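You operate a simulated robot arm through the tools that you are given. There is no shell and no other tool.

Carry out the task below with a simulated robot arm. There is one attempt and no reset: what you move stays moved.

Task
Add 5 metres to the spool in the winder, at speed 3.
Fine: in one run, evenly; shut the guard and release the brake first; other settings stay.

Only the result counts: the job must be done as asked and must still hold three seconds after the hand-in. Knocking over, shifting, dropping, spilling or breaking anything else fails it.

Robot
A 7-joint arm with a two-finger parallel gripper, fixed in place. Base frame: the origin is on the floor under the middle of its stand, x ahead of it, y to its left, z up; the work surface is at about z = 80. Readings come in cm, rad, newtons and seconds.
It reaches about 152.4 cm from its shoulder. Its first joint turns from -2.601 to 2.601 rad. Payload 3.5 kg.
The tool frame sits at the grasp point between the pads (the TCP): z along the fingers, y along the line on which they close. The tips reach 2.3 cm beyond it. Largest opening 9.4 cm; finger width 3.8, thickness 1; the body of the gripper, 5.4 by 9.6 cm, starts 3.9 cm behind the TCP.
Orientation is told as [roll, pitch, yaw] about the base's x, y, z axes, in that order, counted from this pose: with the fingers straight down and closing along the base's y, the tool's x points along the base's -x, its y along +y and its z along -z.

Tools
- The arm moves only by the tool play_rows. Its argument "steps" is text: rows parted by semicolons, each of 6 numbers parted by spaces: the shift along the base's x, y, z in cm, then the turn, a rotation vector about the base's x, y, z in rad. In form: x y z rx ry rz; .... A call has 1 to 20 rows; each row shifts and turns the commanded pose from where the row before left it. "jaw" is the finger opening in cm, from 0 to 9.4, set as the call begins (left out, the last holds). A row lasts 0.2 s, in which the tool goes at most 5 cm and 0.15 rad; a call with a longer step from one row to the next is refused whole, and so is a gripper value outside its range. Where a pose cannot be reached the arm comes as near as it can. A force on the tool above 40 N (or 10 N above the force at the start of the call, whichever is more), or a blocked arm, ends the call early, and 0.2 s more pass. Each finger travels about 15.3 cm/s and halts on what it meets, pressing with about 41 N; the grip force reading is that of the motor and also rises with nothing between the fingers. The clock runs only during rows and for 0.2 s after the last one: add rows that do not move to give the fingers time. It gives the time, the measured TCP pose, the force on the tool (base axes), the opening and the grip force at its end, in the units of the frame above (readings bear some noise), with the torque about the TCP (base axes, N m) and any sound that the robot's microphone picked up, and new pictures: "show" is both (left out), scene, wrist or none.
- Cameras (640 x 400 px; columns grow to the right, rows downward): "scene" is fixed at [40.09, -50.85, 155.33]; the picture's right is [0.80, -0.60, 0.00], its down [-0.30, -0.39, -0.87] and it looks along [0.53, 0.69, -0.49] (base axes); focal length 342 px, centre (320, 200). "wrist" rides on the gripper at [8.6, 1.6, -7.5] in the tool frame; the picture's right is [-0.18, 0.98, 0.00], its down [-0.58, -0.11, -0.81] and it looks along [-0.79, -0.15, 0.59] (tool axes); focal length 243 px, centre (320, 200). There is no depth. A picture from a camera that has moved, and an enlarged one, comes with that camera's place and axes in the base frame and with its lens. The place of the scene camera against the robot may be out by one fixed shift of up to 1.2 cm in any direction.
- close_up(camera, box): a new picture of the part [left, top, right, bottom] of that camera's present view, enlarged. It takes no simulated time.
- job_done(): hands the job in; it is judged then, once.

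Nothing tells you positions but the pictures and the camera data. Unless the task says otherwise, let go and move clear before handing in.

The tools are called as a command line: name --argument value ..., lists and objects as JSON in quotes. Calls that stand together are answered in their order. play_rows: Moves the arm, as the interface text tells. Its arguments: {"type":"object","properties":{"steps":{"type":"string"},"jaw":{"type":"number"},"show":{"type":"string","enum":["both","scene","wrist","none"]}},"required":["steps"]} The other tools are called the same way: close_up (camera, box) takes an enlarged picture of a part of a camera's view; job_done () hands the job in.

At the start:

```text
clock: 0.0
position: [93.03, 58.24, 122.18]
tcp_rot: [0.0, 0.0, 0.0]
force: [0.4, 0.4, 0.8]
moment: [0.0, 0.03, 0.0]
gripper_width: 9.41
finger_force: 0.1
```

scene: 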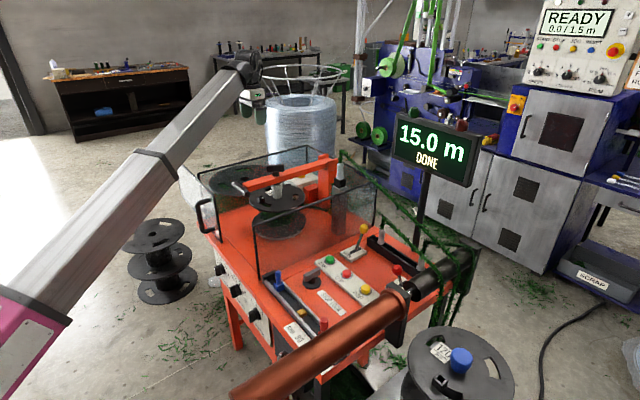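
wrist: 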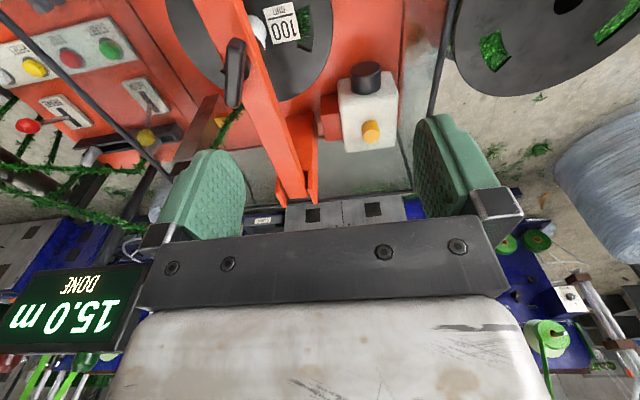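

I see an orange winder with a glass guard, a control panel with buttons and levers, and a display reading "15.0 m DONE". I'll start by looking at the details up close.

close_up --camera "scene" --box '[240, 220, 440, 345]'

close_up --camera "scene" --box '[180, 140, 400, 278]'

close_up --camera "scene" --box '[200, 240, 340, 328]'

close_up --camera "scene" --box '[380, 0, 640, 162]'

close_up --camera "wrist" --box '[0, 0, 240, 150]'

```text
3.20 times, centred on (340, 282) of scene
camera zoom: at [40.09, -50.85, 155.33], right [0.8, -0.6, 0.0], down [-0.3, -0.39, -0.87], along [0.53, 0.69, -0.49], focal length 1096 px, centre (256, -64)
```

zoom: 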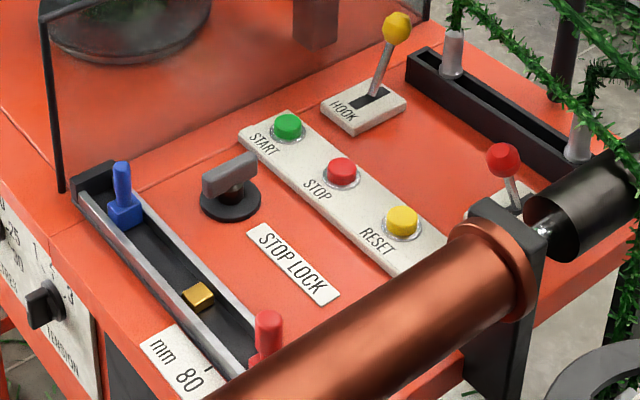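

```text
2.90 times, centred on (290, 209) of scene
camera zoom: at [40.09, -50.85, 155.33], right [0.8, -0.6, 0.0], down [-0.3, -0.39, -0.87], along [0.53, 0.69, -0.49], focal length 993 px, centre (407, 174)
```

zoom: 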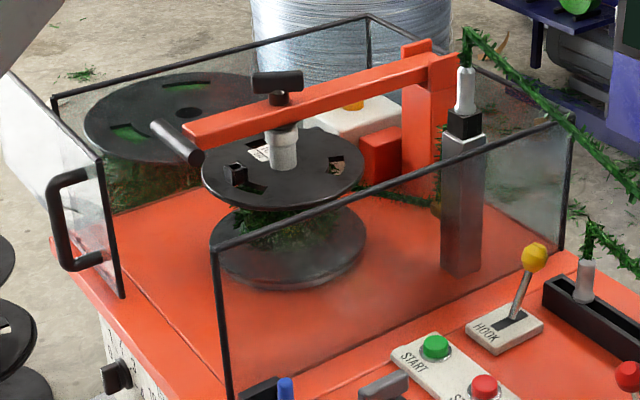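

```text
4.55 times, centred on (270, 284) of scene
camera zoom: at [40.09, -50.85, 155.33], right [0.8, -0.6, 0.0], down [-0.3, -0.39, -0.87], along [0.53, 0.69, -0.49], focal length 1557 px, centre (547, -182)
```

zoom: 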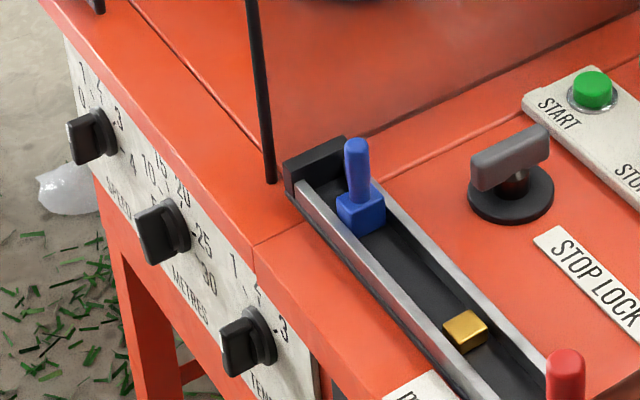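

```text
2.46 times, centred on (510, 81) of scene
camera zoom: at [40.09, -50.85, 155.33], right [0.8, -0.6, 0.0], down [-0.3, -0.39, -0.87], along [0.53, 0.69, -0.49], focal length 843 px, centre (-148, 493)
```

zoom: 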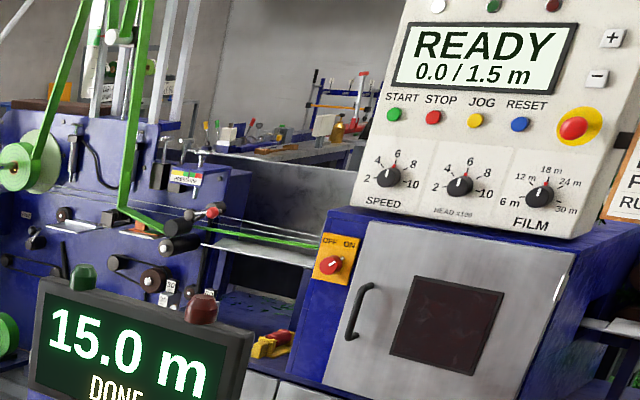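

```text
2.67 times, centred on (120, 75) of wrist
camera zoom: at [84.26, 59.87, 129.75], right [0.18, 0.98, 0.0], down [0.58, -0.11, 0.81], along [0.79, -0.15, -0.59], focal length 647 px, centre (853, 533)
```

zoom: 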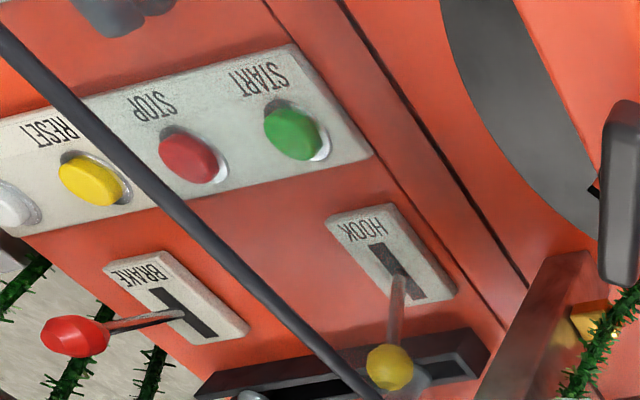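

The winder's front panel (speed, metres and tension dials) seems to face the robot near x=70. The buttons, brake, hook and stop-lock sit on its top, with the guard around the spool. I'll zoom in on more details before moving.

close_up --camera "scene" --box '[205, 255, 285, 345]'

close_up --camera "scene" --box '[260, 265, 360, 365]'

close_up --camera "scene" --box '[340, 215, 480, 315]'

close_up --camera "scene" --box '[180, 140, 260, 240]'

close_up --camera "wrist" --box '[180, 0, 420, 150]'

close_up --camera "scene" --box '[380, 100, 500, 200]'

```text
4.44 times, centred on (245, 300) of scene
camera zoom: at [40.09, -50.85, 155.33], right [0.8, -0.6, 0.0], down [-0.3, -0.39, -0.87], along [0.53, 0.69, -0.49], focal length 1522 px, centre (653, -244)
```

zoom: 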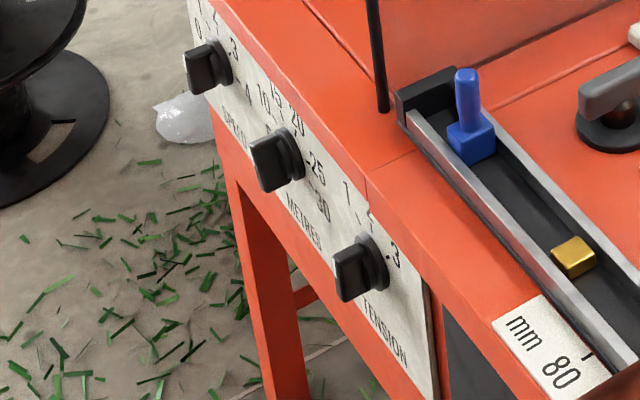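

```text
4.00 times, centred on (310, 315) of scene
camera zoom: at [40.09, -50.85, 155.33], right [0.8, -0.6, 0.0], down [-0.3, -0.39, -0.87], along [0.53, 0.69, -0.49], focal length 1370 px, centre (360, -260)
```

zoom: 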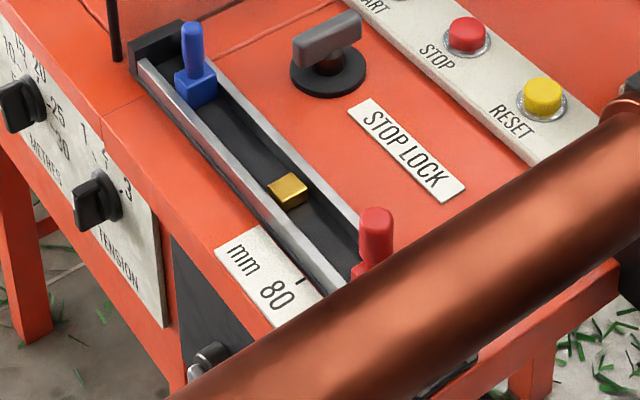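

```text
4.00 times, centred on (410, 265) of scene
camera zoom: at [40.09, -50.85, 155.33], right [0.8, -0.6, 0.0], down [-0.3, -0.39, -0.87], along [0.53, 0.69, -0.49], focal length 1370 px, centre (-40, -60)
```

zoom: 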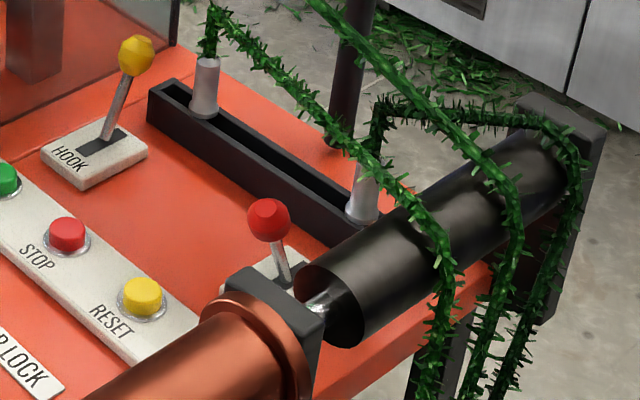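

```text
4.00 times, centred on (220, 190) of scene
camera zoom: at [40.09, -50.85, 155.33], right [0.8, -0.6, 0.0], down [-0.3, -0.39, -0.87], along [0.53, 0.69, -0.49], focal length 1370 px, centre (720, 240)
```

zoom: 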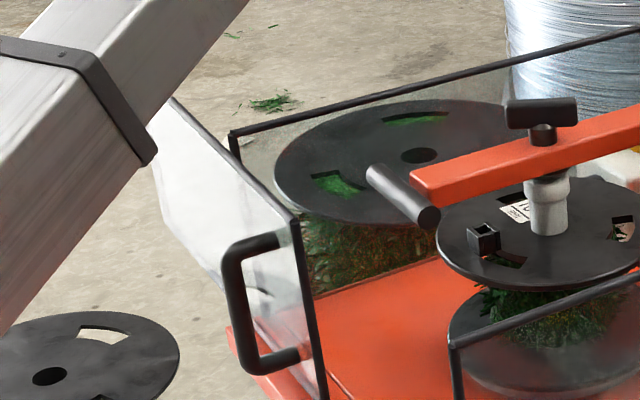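

```text
2.67 times, centred on (300, 75) of wrist
camera zoom: at [84.26, 59.87, 129.75], right [0.18, 0.98, 0.0], down [0.58, -0.11, 0.81], along [0.79, -0.15, -0.59], focal length 647 px, centre (373, 533)
```

zoom: 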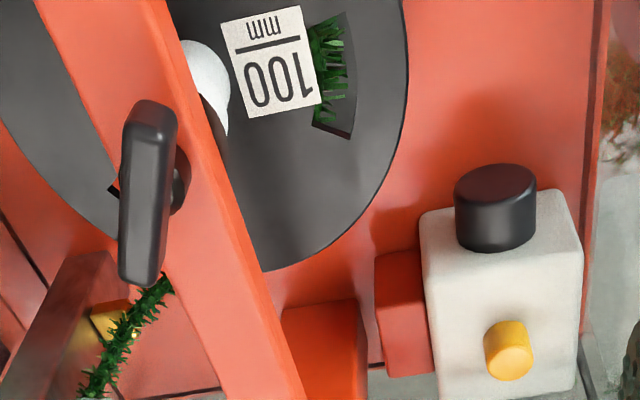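

```text
4.00 times, centred on (440, 150) of scene
camera zoom: at [40.09, -50.85, 155.33], right [0.8, -0.6, 0.0], down [-0.3, -0.39, -0.87], along [0.53, 0.69, -0.49], focal length 1370 px, centre (-160, 400)
```

zoom: 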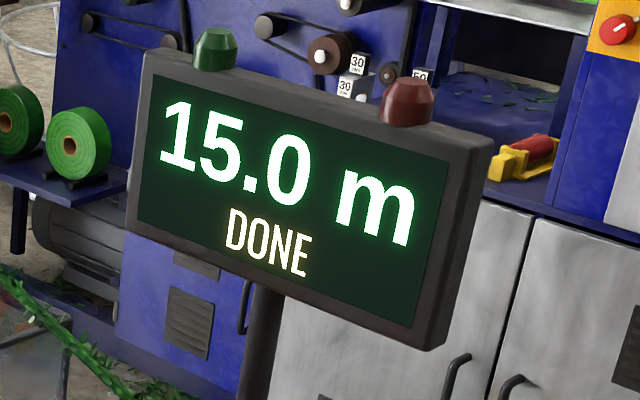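

The spool's tag reads "100 mm", and there is a traverse slider with a blue and a red stop and a mm scale. I'll retreat the arm towards the robot, up high, so the wrist camera can see the top panel.

play_rows --steps "-3.17 -3.58 0 0 0 0; -3.17 -3.58 0 0 0 0; -3.17 -3.58 0 0 0 0; -3.17 -3.58 0 0 0 0; -3.17 -3.58 0 0 0 0; -3.17 -3.58 0 0 0 0; -3.17 -3.58 0 0 0 0; -3.17 -3.58 0 0 0 0; -3.17 -3.58 0 0 0 0; -3.17 -3.58 0 0 0 0; -3.17 -3.58 0 0 0 0; -3.17 -3.58 0 0 0 0" --jaw 2

```text
clock: 2.5
position: [62.88, 20.06, 109.71]
tcp_rot: [0.01, -0.014, -0.017]
force: [-0.3, 12.8, -3.4]
moment: [-1.15, -0.36, -1.23]
gripper_width: 1.98
finger_force: 0.1
out of reach, approached as far as the arm can: row 4, 5, 6, 7, 8, 9, 10, 11, 12
stopped in row 12: the force on the tool passed its limit at 59 N (the readings are from after the stop); the commanded pose is now the measured one
camera wrist: at [54.11, 21.76, 117.12], right [0.2, 0.98, 0.01], down [0.57, -0.13, 0.81], along [0.8, -0.16, -0.58], focal length 243 px, centre (320, 200)
```

scene: 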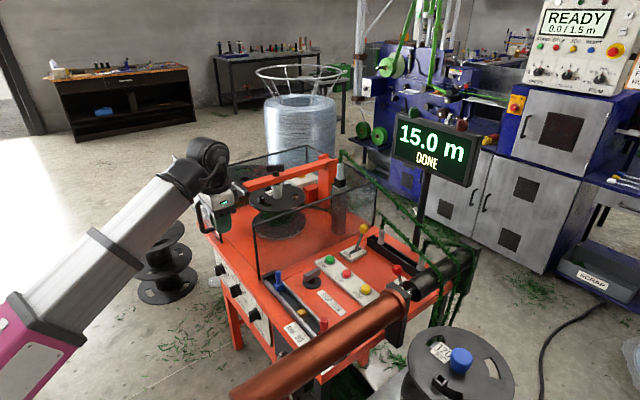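
wrist: 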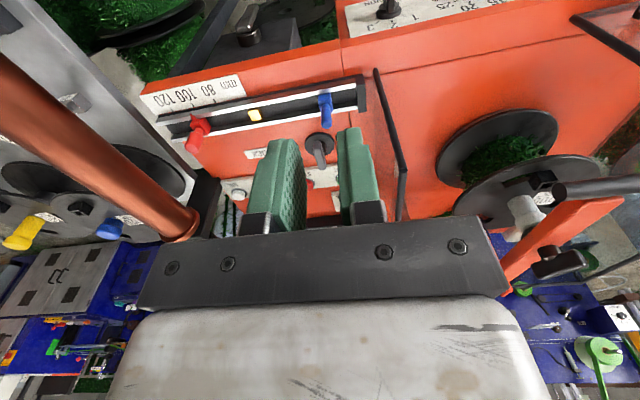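

The arm stopped with a contact force while trying to come in close. I'll zoom in around the gripper to find out what it touches.

close_up --camera "scene" --box '[160, 120, 300, 260]'

close_up --camera "wrist" --box '[120, 60, 320, 190]'

close_up --camera "wrist" --box '[300, 0, 640, 212]'

```text
2.86 times, centred on (230, 190) of scene
camera zoom: at [40.09, -50.85, 155.33], right [0.8, -0.6, 0.0], down [-0.3, -0.39, -0.87], along [0.53, 0.69, -0.49], focal length 978 px, centre (577, 229)
```

zoom: 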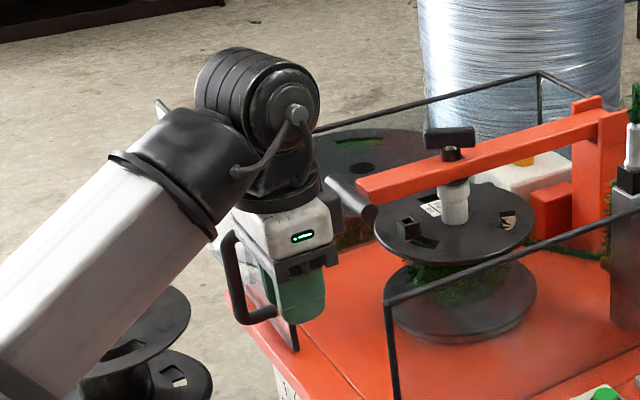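

```text
3.08 times, centred on (220, 125) of wrist
camera zoom: at [54.11, 21.76, 117.12], right [0.2, 0.98, 0.01], down [0.57, -0.13, 0.81], along [0.8, -0.16, -0.58], focal length 746 px, centre (628, 431)
```

zoom: 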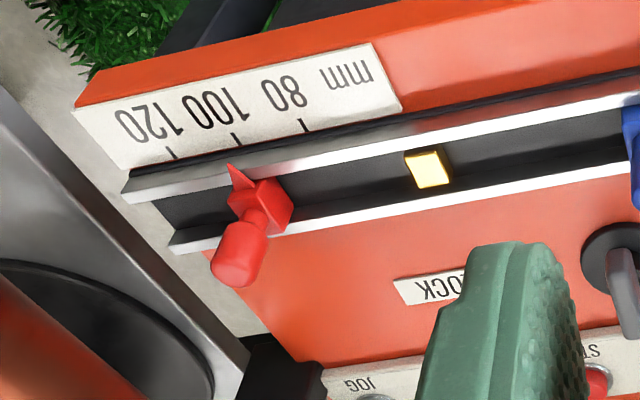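

```text
1.88 times, centred on (470, 106) of wrist
camera zoom: at [54.11, 21.76, 117.12], right [0.2, 0.98, 0.01], down [0.57, -0.13, 0.81], along [0.8, -0.16, -0.58], focal length 457 px, centre (38, 377)
```

zoom: 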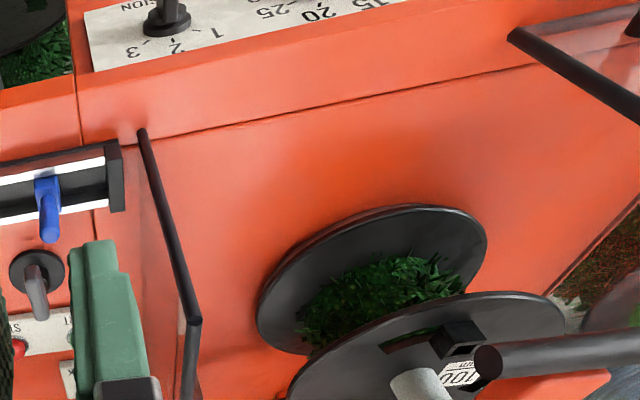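

The gripper seems to have folded against the robot's own forearm; nothing on the machine looks touched. The red stop reads about 100 mm, which matches the spool tag. I'll back off, then pitch the fingers forward so the arm unfolds.

play_rows --steps "2 0 0.5 0 0 0; 2 0 0.5 0 0 0; 0 0 0 0 -0.1 0; 0 0 0 0 -0.1 0; 0 0 0 0 -0.1 0; 0 0 0 0 -0.1 0; 0 0 0 0 -0.1 0; 0 0 0 0 -0.1 0"

```text
clock: 3.0
position: [65.53, 20.1, 110.42]
tcp_rot: [0.008, -0.017, -0.024]
force: [2.3, 9.6, -3.7]
moment: [-0.84, -0.26, -0.95]
gripper_width: 2.02
finger_force: 0.0
stopped in row 2: the force on the tool passed its limit at 44 N (the readings are from after the stop); the commanded pose is now the measured one
camera wrist: at [56.75, 21.82, 117.79], right [0.21, 0.98, 0.01], down [0.57, -0.13, 0.81], along [0.8, -0.16, -0.58], focal length 243 px, centre (320, 200)
```

scene: 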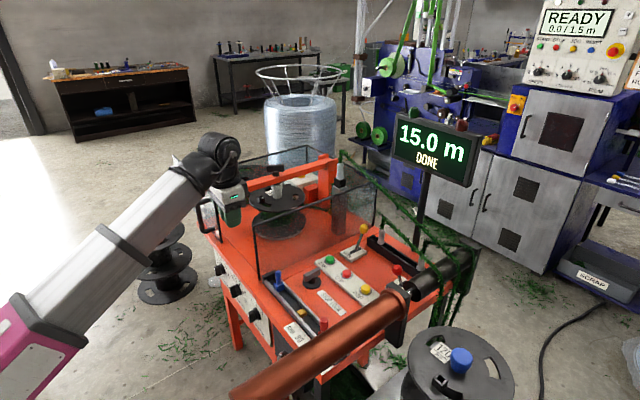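
wrist: 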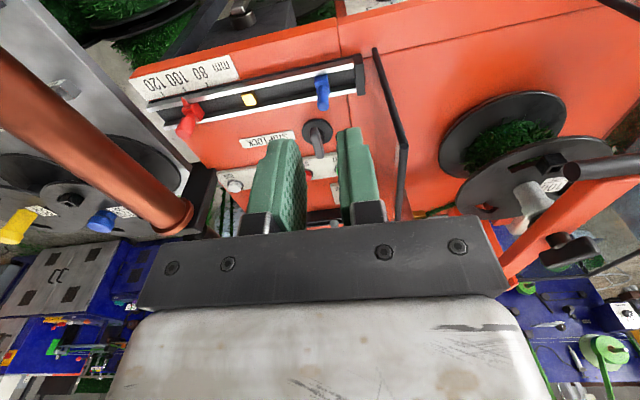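

Still pressing lightly on its own forearm. I'll try small moves outward (+x, +y) and see whether the force drops.

play_rows --steps "1.5 1 0 0 -0.03 0; 1.5 1 0 0 -0.03 0; 1.5 1 0 0 -0.03 0; 1.5 1 0 0 -0.03 0" --show "scene"

```text
clock: 4.0
position: [71.54, 24.15, 110.31]
tcp_rot: [0.013, -0.135, -0.021]
force: [-0.1, 0.2, 0.1]
moment: [0.01, 0.02, -0.01]
gripper_width: 1.99
finger_force: 0.0
```

scene: 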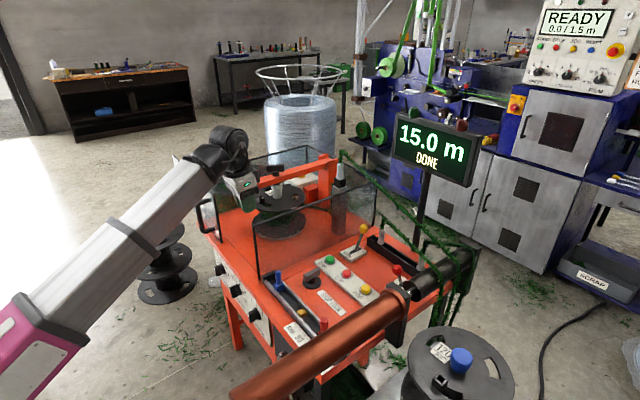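

The force is gone. Now I pitch the fingers forward in place while rising a little.

play_rows --steps "0 0 0.5 0 -0.1 0; 0 0 0.5 0 -0.1 0; 0 0 0.5 0 -0.1 0; 0 0 0.5 0 -0.1 0; 0 0 0.5 0 -0.1 0; 0 0 0.5 0 -0.1 0; 0 0 0.5 0 -0.1 0; 0 0 0.5 0 -0.1 0; 0 0 0.5 0 -0.1 0; 0 0 0.5 0 -0.1 0"

```text
clock: 6.2
position: [71.43, 24.15, 115.32]
tcp_rot: [0.056, -1.136, -0.054]
force: [0.8, 0.0, -0.9]
moment: [-0.01, 0.0, -0.02]
gripper_width: 2.01
finger_force: 0.0
camera wrist: at [60.98, 25.82, 110.76], right [0.08, 0.98, 0.19], down [-0.49, -0.13, 0.86], along [0.87, -0.16, 0.47], focal length 243 px, centre (320, 200)
```

scene: 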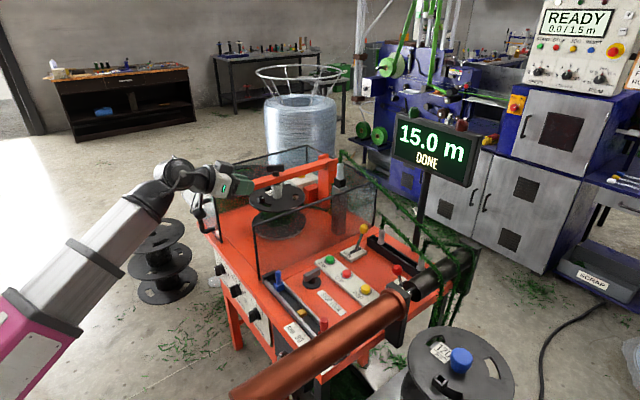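
wrist: 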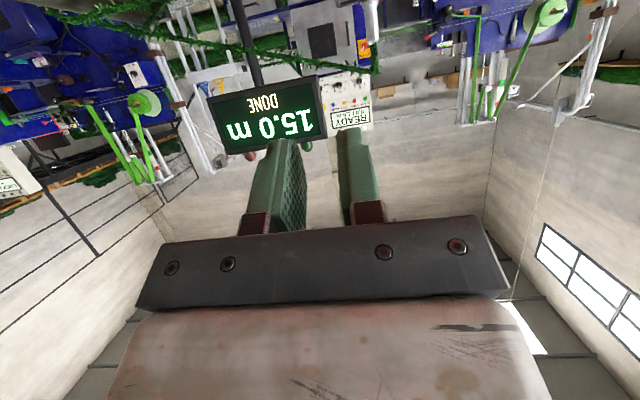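

The forward pitch works well. Next I try to roll the gripper half a turn about its own axis so the wrist camera ends up above the fingers, which gives a better view of the dials.

play_rows --steps "0 0 0 0.136 0.001 -0.063; 0 0 0 0.136 0.001 -0.063; 0 0 0 0.136 0.001 -0.063; 0 0 0 0.136 0.001 -0.063; 0 0 0 0.136 0.001 -0.063; 0 0 0 0.136 0.001 -0.063; 0 0 0 0.136 0.001 -0.063; 0 0 0 0.136 0.001 -0.063; 0 0 0 0.136 0.001 -0.063; 0 0 0 0.136 0.001 -0.063"

```text
clock: 8.4
position: [71.51, 24.07, 115.37]
tcp_rot: [1.138, -0.04, -1.543]
force: [0.0, 0.5, 0.0]
moment: [-0.02, 0.01, 0.0]
gripper_width: 1.98
finger_force: 0.2
camera wrist: at [65.15, 32.73, 119.72], right [0.42, -0.14, 0.9], down [-0.76, -0.59, 0.26], along [0.5, -0.79, -0.35], focal length 243 px, centre (320, 200)
```

scene: 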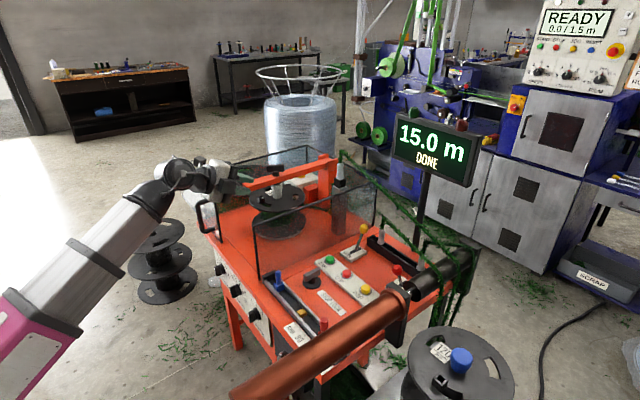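
wrist: 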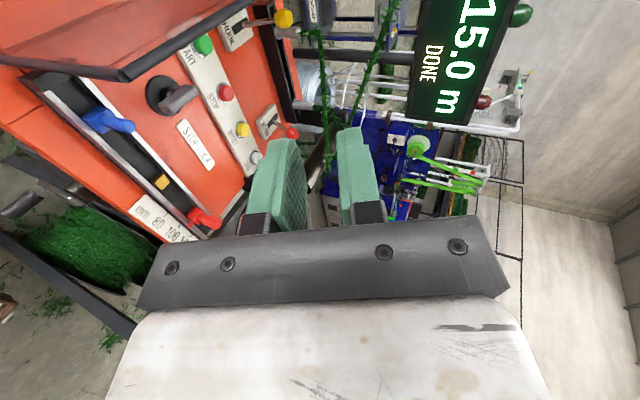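

The roll works with no trouble. I continue the rest of the half turn.

play_rows --steps "0 0 0 0.136 0.001 -0.063; 0 0 0 0.136 0.001 -0.063; 0 0 0 0.136 0.001 -0.063; 0 0 0 0.136 0.001 -0.063; 0 0 0 0.136 0.001 -0.063; 0 0 0 0.136 0.001 -0.063; 0 0 0 0.136 0.001 -0.063; 0 0 0 0.136 0.001 -0.063; 0 0 0 0.136 0.001 -0.063; 0 0 0 0.136 0.001 -0.063; 0 0 0 0.127 0.001 -0.059"

```text
clock: 10.8
position: [73.48, 13.54, 117.33]
tcp_rot: [0.369, 1.105, -2.6]
force: [0.4, 0.0, 0.4]
moment: [0.0, 0.03, 0.0]
gripper_width: 2.01
finger_force: 0.0
out of reach, approached as far as the arm can: row 8, 9, 10, 11
camera wrist: at [70.33, 13.06, 128.42], right [0.13, -0.99, -0.01], down [-0.97, -0.13, -0.2], along [0.2, 0.03, -0.98], focal length 243 px, centre (320, 200)
```

scene: 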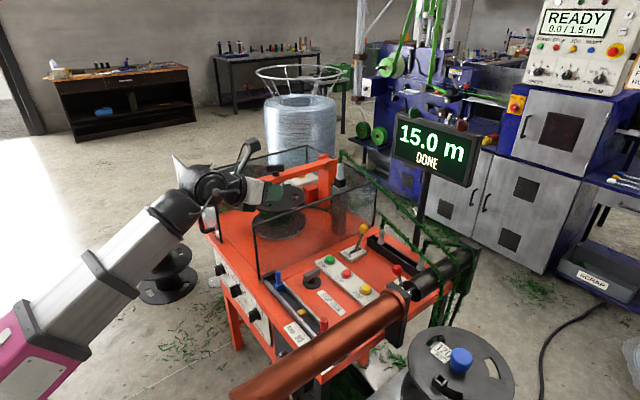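
wrist: 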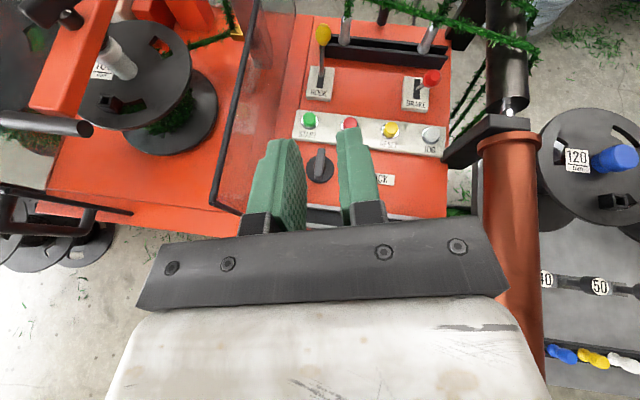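

The roll stopped near a joint limit, but I now have an upright overhead view of the machine. I'll zoom in on it.

close_up --camera "wrist" --box '[280, 10, 480, 135]'

close_up --camera "wrist" --box '[280, 100, 480, 225]'

close_up --camera "wrist" --box '[0, 0, 280, 240]'

close_up --camera "wrist" --box '[440, 80, 640, 380]'

```text
3.20 times, centred on (380, 72) of wrist
camera zoom: at [70.33, 13.06, 128.42], right [0.13, -0.99, -0.01], down [-0.97, -0.13, -0.2], along [0.2, 0.03, -0.98], focal length 776 px, centre (128, 608)
```

zoom: 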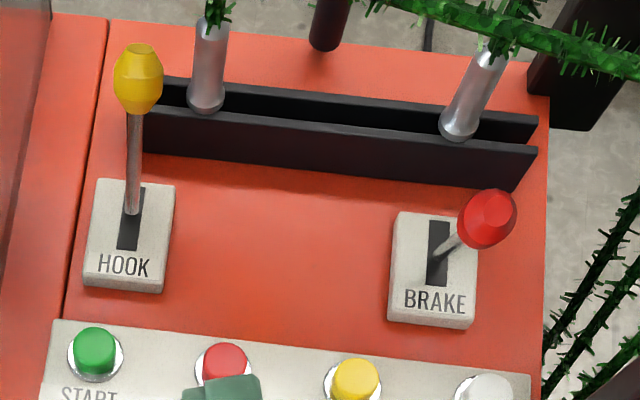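

```text
3.20 times, centred on (380, 162) of wrist
camera zoom: at [70.33, 13.06, 128.42], right [0.13, -0.99, -0.01], down [-0.97, -0.13, -0.2], along [0.2, 0.03, -0.98], focal length 776 px, centre (128, 320)
```

zoom: 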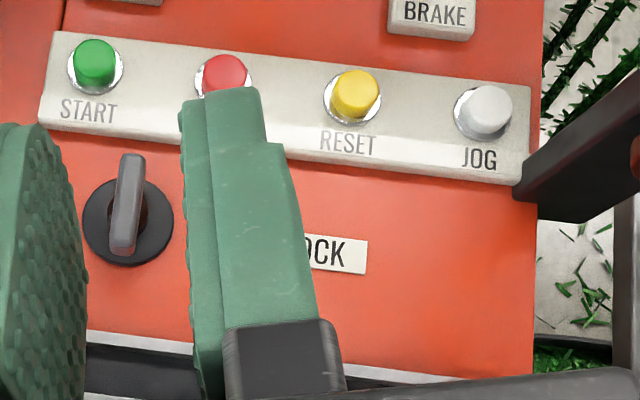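

```text
1.67 times, centred on (140, 120) of wrist
camera zoom: at [70.33, 13.06, 128.42], right [0.13, -0.99, -0.01], down [-0.97, -0.13, -0.2], along [0.2, 0.03, -0.98], focal length 404 px, centre (620, 333)
```

zoom: 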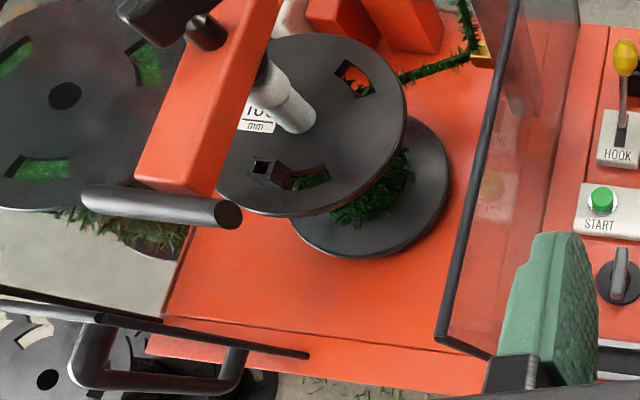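

```text
1.33 times, centred on (540, 230) of wrist
camera zoom: at [70.33, 13.06, 128.42], right [0.13, -0.99, -0.01], down [-0.97, -0.13, -0.2], along [0.2, 0.03, -0.98], focal length 324 px, centre (27, 160)
```

zoom: 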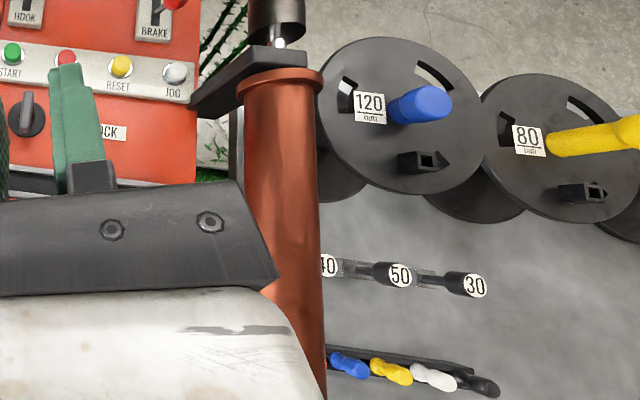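

I now know the layout. The guard is a sliding door at x≈73, open from y≈26 to 52, with its handle at about [68, 57, 90]; it must slide toward -y. The brake lever leans toward the robot. Next I bring the camera to look at the front dials.

play_rows --steps "0 0 0 -0.02 -0.07 -0.025; 0 0 0 -0.02 -0.07 -0.025; 0 0 0 -0.02 -0.07 -0.025; 0 0 0 -0.02 -0.07 -0.025; 0 0 0 -0.02 -0.07 -0.025; 0 0 0 -0.02 -0.07 -0.025; -2 2.5 0 0 0 0; -2 2.5 0 0 0 0; -2 2.5 0 0 0 0; -2 2.5 0 0 0 0; -2 2.5 0 0 0 0; -2 2.5 0 0 0 0"

```text
clock: 13.4
position: [61.73, 4.83, 121.73]
tcp_rot: [1.498, 1.235, -1.665]
force: [0.7, -0.2, 0.1]
moment: [-0.01, -0.01, -0.01]
gripper_width: 2.01
finger_force: 0.1
out of reach, approached as far as the arm can: row 1, 2, 3, 4, 5, 6, 7, 8, 9, 10, 11, 12
camera wrist: at [54.42, 6.27, 130.72], right [-0.02, -0.99, 0.15], down [-0.82, -0.07, -0.57], along [0.57, -0.13, -0.81], focal length 243 px, centre (320, 200)
```

scene: 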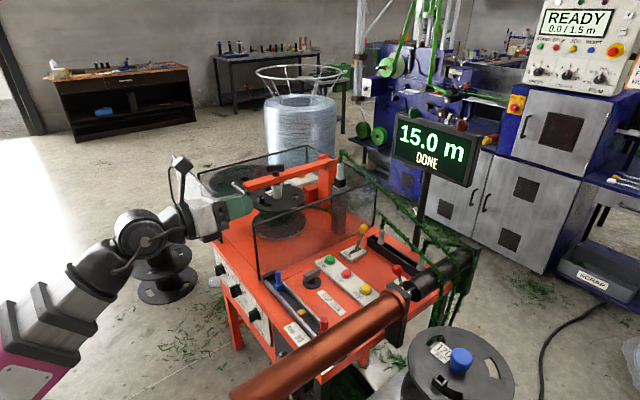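
wrist: 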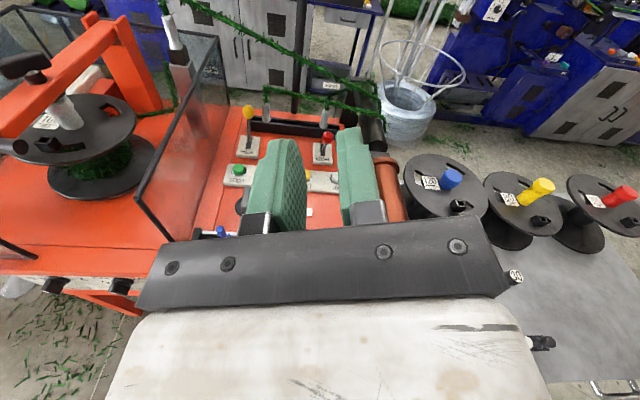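

The arm is at its joint limit with this roll. I'll roll back by about 1.5 rad, which should make the commanded pose reachable again; the camera will then look in from the +y side.

play_rows --steps "0 0 0 -0.148 0.022 0; 0 0 0 -0.148 0.022 0; 0 0 0 -0.148 0.022 0; 0 0 0 -0.148 0.022 0; 0 0 0 -0.148 0.022 0; 0 0 0 -0.148 0.022 0; 0 0 0 -0.148 0.022 0; 0 0 0 -0.148 0.022 0; 0 0 0 -0.148 0.022 0; 0 0 0 -0.148 0.022 0; 0 0 0 0 0 0; 0 0 0 0 0 0"

```text
clock: 16.0
position: [61.84, 4.77, 121.84]
tcp_rot: [1.469, -0.25, -1.705]
force: [0.9, -0.3, 0.5]
moment: [-0.02, 0.0, 0.02]
gripper_width: 2.04
finger_force: 0.1
camera wrist: at [55.83, 14.6, 121.99], right [0.11, 0.05, 0.99], down [-0.88, -0.46, 0.12], along [0.46, -0.89, -0.01], focal length 243 px, centre (320, 200)
```

scene: 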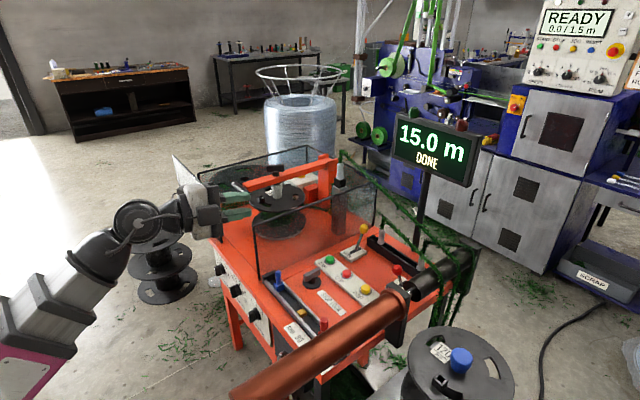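
wrist: 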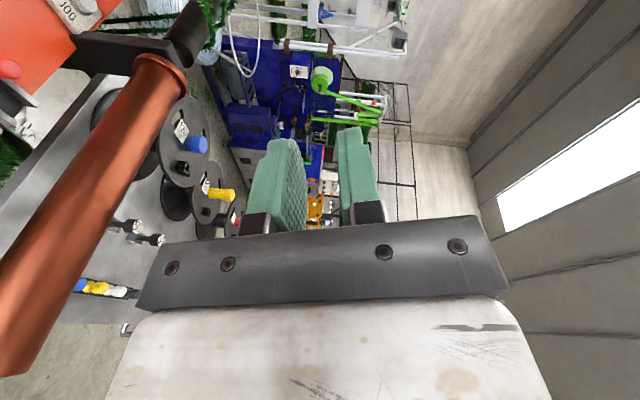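

The pose is free again at [62, 5, 122]. I move left (+y) at this height, then back and down in front of the winder's front panel.

play_rows --steps "0 4.5 0 0 0 0; 0 4.5 0 0 0 0; 0 4.5 0 0 0 0; 0 4.5 0 0 0 0; 0 4.5 0 0 0 0; 0 4.5 0 0 0 0; 0 4.5 0 0 0 0; 0 4.5 0 0 0 0; 0 4.5 0 0 0 0; 0 4.5 0 0 0 0; -2 0 -3 0 0 0; -2 0 -3 0 0 0; -2 0 -3 0 0 0"

```text
clock: 18.8
position: [55.94, 49.82, 112.73]
tcp_rot: [1.47, -0.247, -1.705]
force: [-0.5, 0.1, 0.4]
moment: [-0.01, -0.01, 0.02]
gripper_width: 2.0
finger_force: 0.1
camera wrist: at [49.92, 59.67, 112.94], right [0.11, 0.05, 0.99], down [-0.88, -0.46, 0.12], along [0.46, -0.89, -0.01], focal length 243 px, centre (320, 200)
```

scene: 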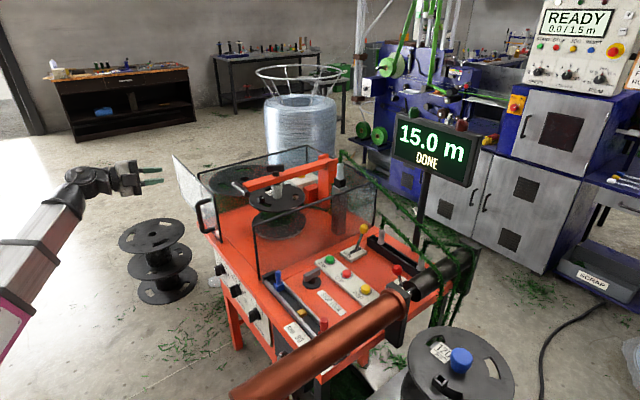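
wrist: 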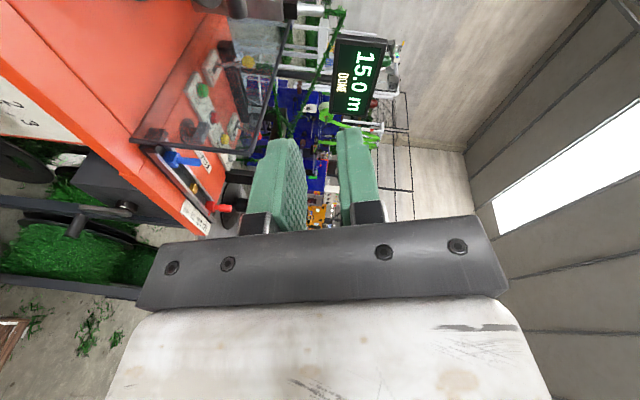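

play_rows --steps "-1 0 -4 0 0 0; -1 0 -4 0 0 0; -1 0 -4 0 0 0; -1 0 -4 0 0 0; -1 0 -4 0 0 0"

```text
clock: 20.0
position: [50.95, 49.85, 92.81]
tcp_rot: [1.47, -0.249, -1.706]
force: [-0.8, -0.1, 0.8]
moment: [0.0, 0.01, 0.0]
gripper_width: 1.99
finger_force: 0.1
camera wrist: at [44.95, 59.71, 93.04], right [0.11, 0.05, 0.99], down [-0.88, -0.46, 0.12], along [0.46, -0.89, -0.01], focal length 243 px, centre (320, 200)
```

scene: 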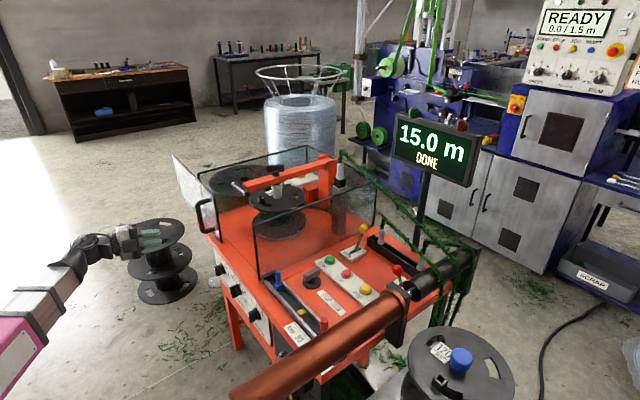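
wrist: 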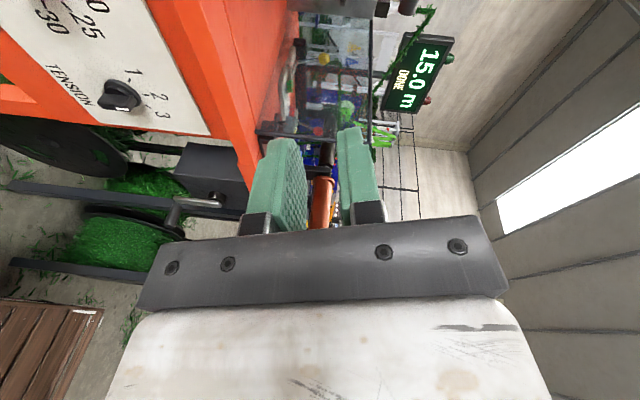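

play_rows --steps "0 1 -1 0 0 0.1; 0 1 -1 0 0 0.1; 0 1 -1 0 0 0.1; 0 1 -1 0 0 0.1" --show "wrist"

```text
clock: 21.0
position: [51.0, 53.83, 88.73]
tcp_rot: [1.469, -0.248, -1.305]
force: [-0.9, 0.1, 0.3]
moment: [0.0, 0.0, -0.02]
gripper_width: 2.01
finger_force: 0.1
camera wrist: at [41.47, 60.48, 88.98], right [0.08, 0.09, 0.99], down [-0.63, -0.76, 0.12], along [0.77, -0.64, -0.01], focal length 243 px, centre (320, 200)
```

wrist: 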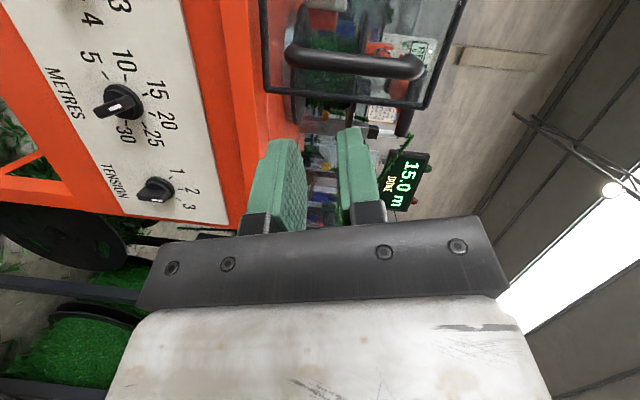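

close_up --camera "wrist" --box '[60, 30, 220, 130]'

close_up --camera "wrist" --box '[90, 130, 250, 230]'

play_rows --steps "0 4 -1 0 0 0; 0 4 -1 0 0 0; 0 4 -1 0 0 0" --show "wrist"

```text
4.00 times, centred on (140, 80) of wrist
camera zoom: at [41.47, 60.48, 88.98], right [0.08, 0.09, 0.99], down [-0.63, -0.76, 0.12], along [0.77, -0.64, -0.01], focal length 970 px, centre (1040, 680)
```

zoom: 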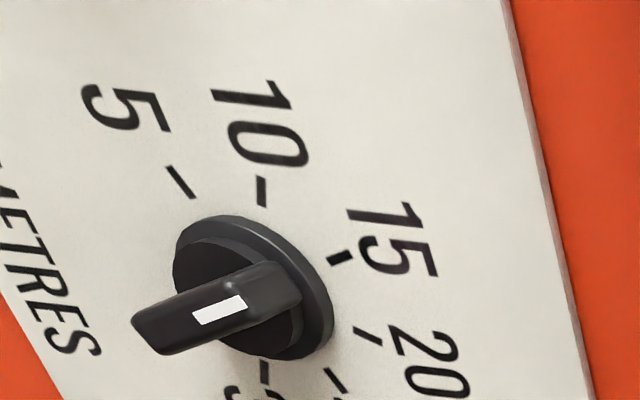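

```text
4.00 times, centred on (170, 180) of wrist
camera zoom: at [41.47, 60.48, 88.98], right [0.08, 0.09, 0.99], down [-0.63, -0.76, 0.12], along [0.77, -0.64, -0.01], focal length 970 px, centre (920, 280)
```

zoom: 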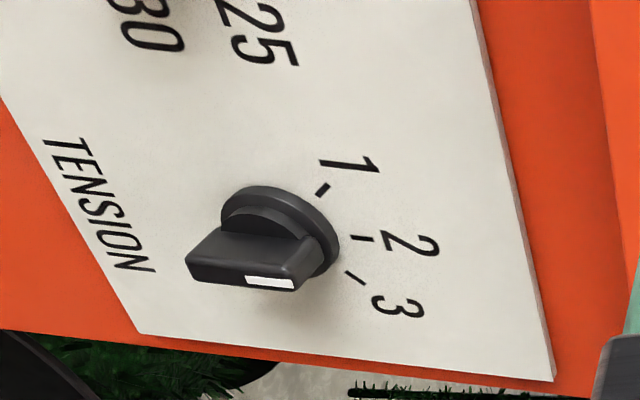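

```text
clock: 21.8
position: [50.95, 65.6, 85.92]
tcp_rot: [1.469, -0.247, -1.305]
force: [-0.3, -0.1, -0.2]
moment: [-0.01, 0.01, 0.02]
gripper_width: 1.99
finger_force: 0.0
camera wrist: at [41.51, 72.37, 86.15], right [0.08, 0.09, 0.99], down [-0.64, -0.76, 0.12], along [0.77, -0.64, -0.01], focal length 243 px, centre (320, 200)
```

wrist: 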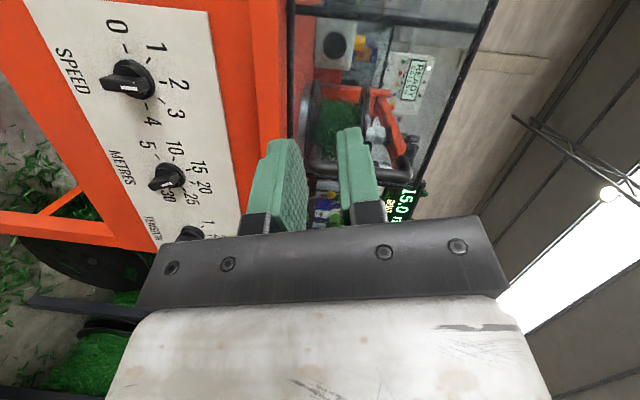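

close_up --camera "wrist" --box '[60, 20, 220, 140]'

close_up --camera "wrist" --box '[110, 120, 230, 250]'

```text
3.33 times, centred on (140, 80) of wrist
camera zoom: at [41.51, 72.37, 86.15], right [0.08, 0.09, 0.99], down [-0.64, -0.76, 0.12], along [0.77, -0.64, -0.01], focal length 809 px, centre (920, 600)
```

zoom: 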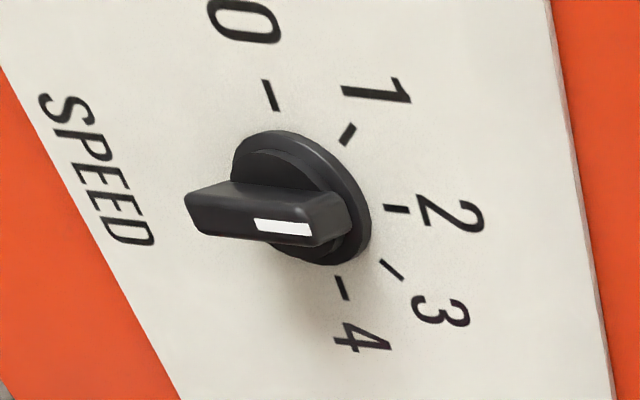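

```text
3.08 times, centred on (170, 185) of wrist
camera zoom: at [41.51, 72.37, 86.15], right [0.08, 0.09, 0.99], down [-0.64, -0.76, 0.12], along [0.77, -0.64, -0.01], focal length 746 px, centre (782, 246)
```

zoom: 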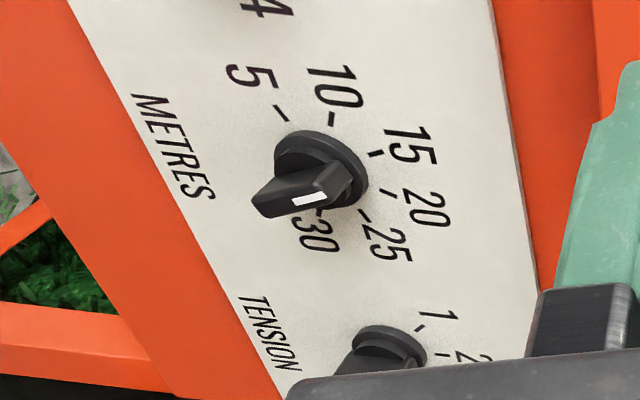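

I can read the dials now: SPEED is at 2, METRES at 15 and TENSION at 3. The dials sit at about x=74, z=60, y=62/47/32, and the door handle is a vertical bar at about [68, 56.4, 84–97]. First the guard: I level the gripper to point +x with its jaws closing sideways, in front of the handle.

play_rows --steps "0.4 -0.9 0.46 -0.13 -0.0243 -0.0141; 0.4 -0.9 0.46 -0.13 -0.0243 -0.0141; 0.4 -0.9 0.46 -0.13 -0.0243 -0.0141; 0.4 -0.9 0.46 -0.13 -0.0243 -0.0141; 0.4 -0.9 0.46 -0.13 -0.0243 -0.0141; 0.4 -0.9 0.46 -0.13 -0.0243 -0.0141; 0.4 -0.9 0.46 -0.13 -0.0243 -0.0141; 0.4 -0.9 0.46 -0.13 -0.0243 -0.0141; 0.4 -0.9 0.46 -0.13 -0.0243 -0.0141; 0.4 -0.9 0.46 -0.13 -0.0243 -0.0141; 0 0 0 0 0 0" --jaw 6

```text
clock: 24.2
position: [54.93, 56.69, 90.43]
tcp_rot: [-3.131, -1.57, 3.128]
force: [0.7, 0.2, -0.9]
moment: [-0.02, -0.03, 0.01]
gripper_width: 6.01
finger_force: 0.1
camera wrist: at [47.41, 58.33, 81.78], right [0.0, 0.98, 0.18], down [-0.81, -0.11, 0.58], along [0.59, -0.15, 0.79], focal length 243 px, centre (320, 200)
```

scene: 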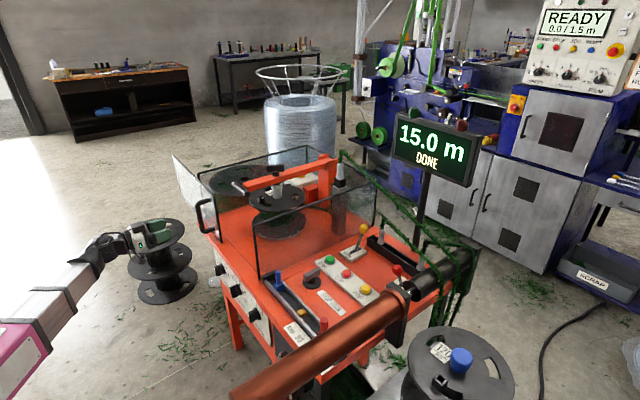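
wrist: 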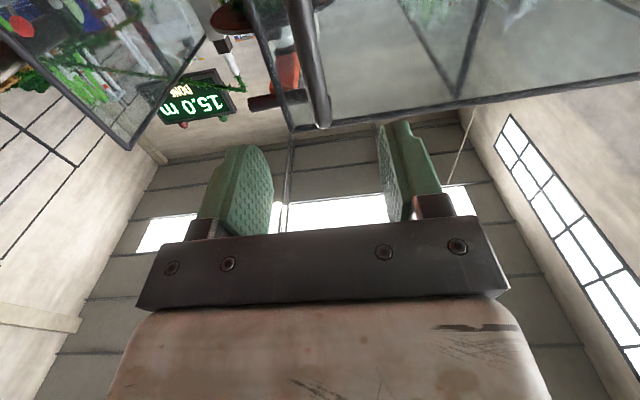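

The handle bar shows between the open fingers, at about y=55.9. I advance so the bar sits between the pads.

play_rows --steps "2.5 -0.2 0 0 0 0; 2.5 -0.2 0 0 0 0; 2.5 -0.2 0 0 0 0; 2.5 -0.2 0 0 0 0; 1.5 0 0 0 0 0"

```text
clock: 25.4
position: [66.39, 56.1, 90.37]
tcp_rot: [2.399, -1.571, -2.399]
force: [-0.1, -0.2, 0.8]
moment: [-0.01, 0.02, 0.02]
gripper_width: 6.0
finger_force: 0.1
camera wrist: at [58.88, 57.76, 81.73], right [0.0, 0.98, 0.19], down [-0.81, -0.11, 0.58], along [0.59, -0.15, 0.79], focal length 243 px, centre (320, 200)
```

scene: 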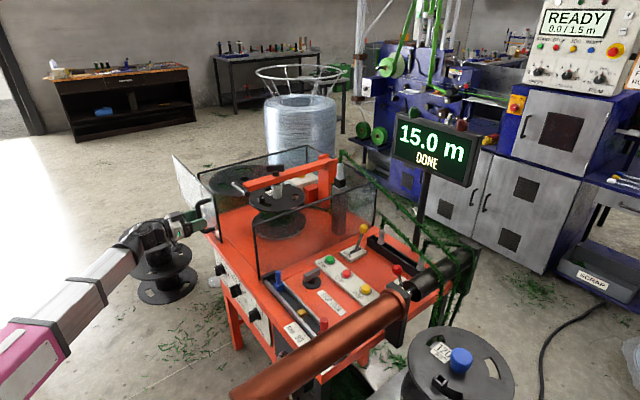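
wrist: 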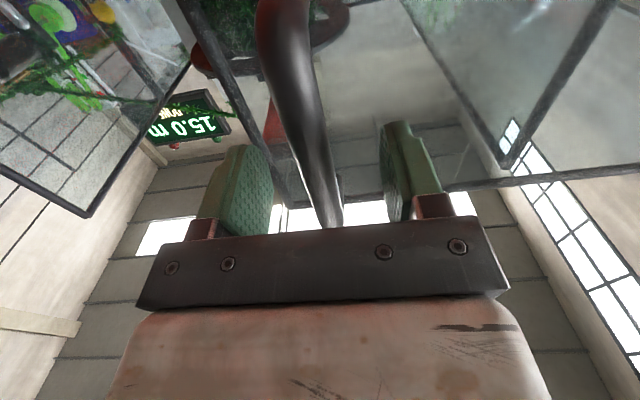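

The bar is between the pads. I move 1 cm deeper, then close gently.

play_rows --steps "1.0 0 0 0 0 0; 0 0 0 0 0 0" --show "none"

play_rows --steps "0 0 0 0 0 0; 0 0 0 0 0 0; 0 0 0 0 0 0" --jaw 0

```text
clock: 26.0
position: [67.44, 56.03, 90.34]
tcp_rot: [2.375, -1.569, -2.375]
force: [-0.3, -1.4, -0.7]
moment: [-0.01, 0.02, 0.01]
gripper_width: 5.98
finger_force: 0.0
```

```text
clock: 26.8
position: [67.42, 55.86, 90.25]
tcp_rot: [2.539, -1.57, -2.539]
force: [1.2, -0.9, 0.2]
moment: [-0.34, 0.1, -0.02]
gripper_width: 1.75
finger_force: 44.8
camera wrist: at [59.88, 57.65, 81.7], right [0.0, 0.98, 0.19], down [-0.81, -0.11, 0.58], along [0.59, -0.15, 0.79], focal length 243 px, centre (320, 200)
```

scene: 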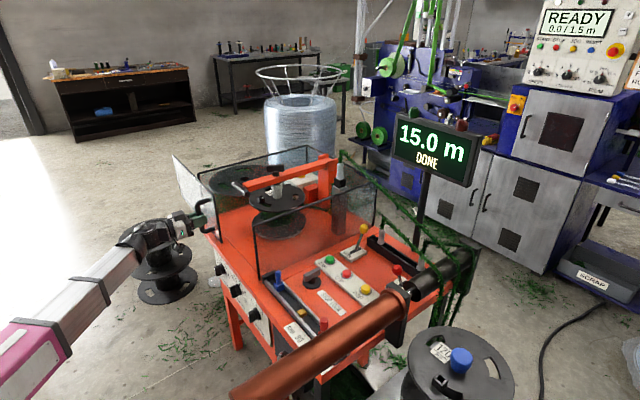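
wrist: 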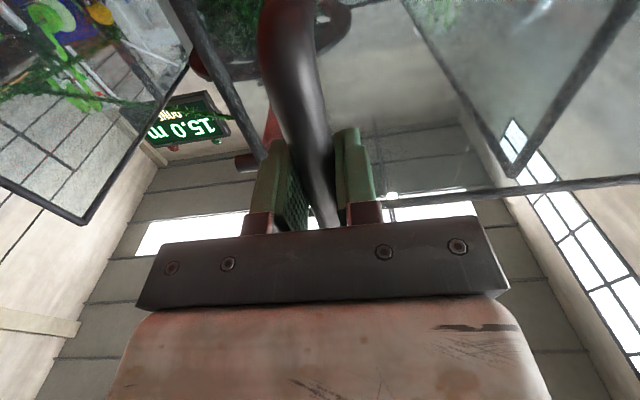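

The handle is gripped (1.75 cm thick). I slide the door toward -y, watching the force.

play_rows --steps "0 -1.5 0 0 0 0; 0 -2 0 0 0 0; 0 -2 0 0 0 0; 0 -2 0 0 0 0; 0 -2 0 0 0 0"

```text
clock: 28.0
position: [67.29, 46.47, 90.34]
tcp_rot: [1.602, -1.57, -1.606]
force: [-17.4, -0.3, -26.4]
moment: [-0.44, -0.33, -0.03]
gripper_width: 1.76
finger_force: 45.3
camera wrist: at [59.86, 48.06, 81.72], right [0.0, 0.98, 0.19], down [-0.81, -0.11, 0.58], along [0.59, -0.15, 0.79], focal length 243 px, centre (320, 200)
```

scene: 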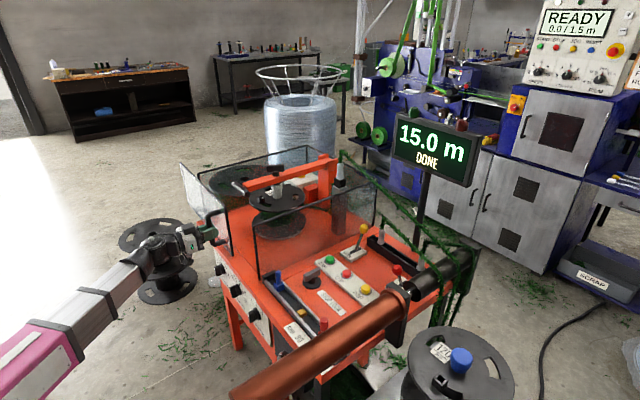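
wrist: 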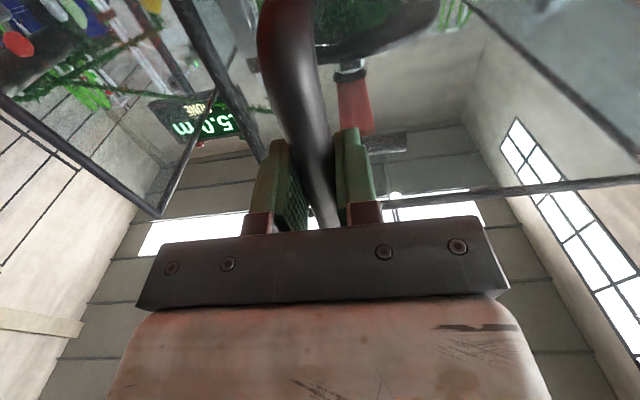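

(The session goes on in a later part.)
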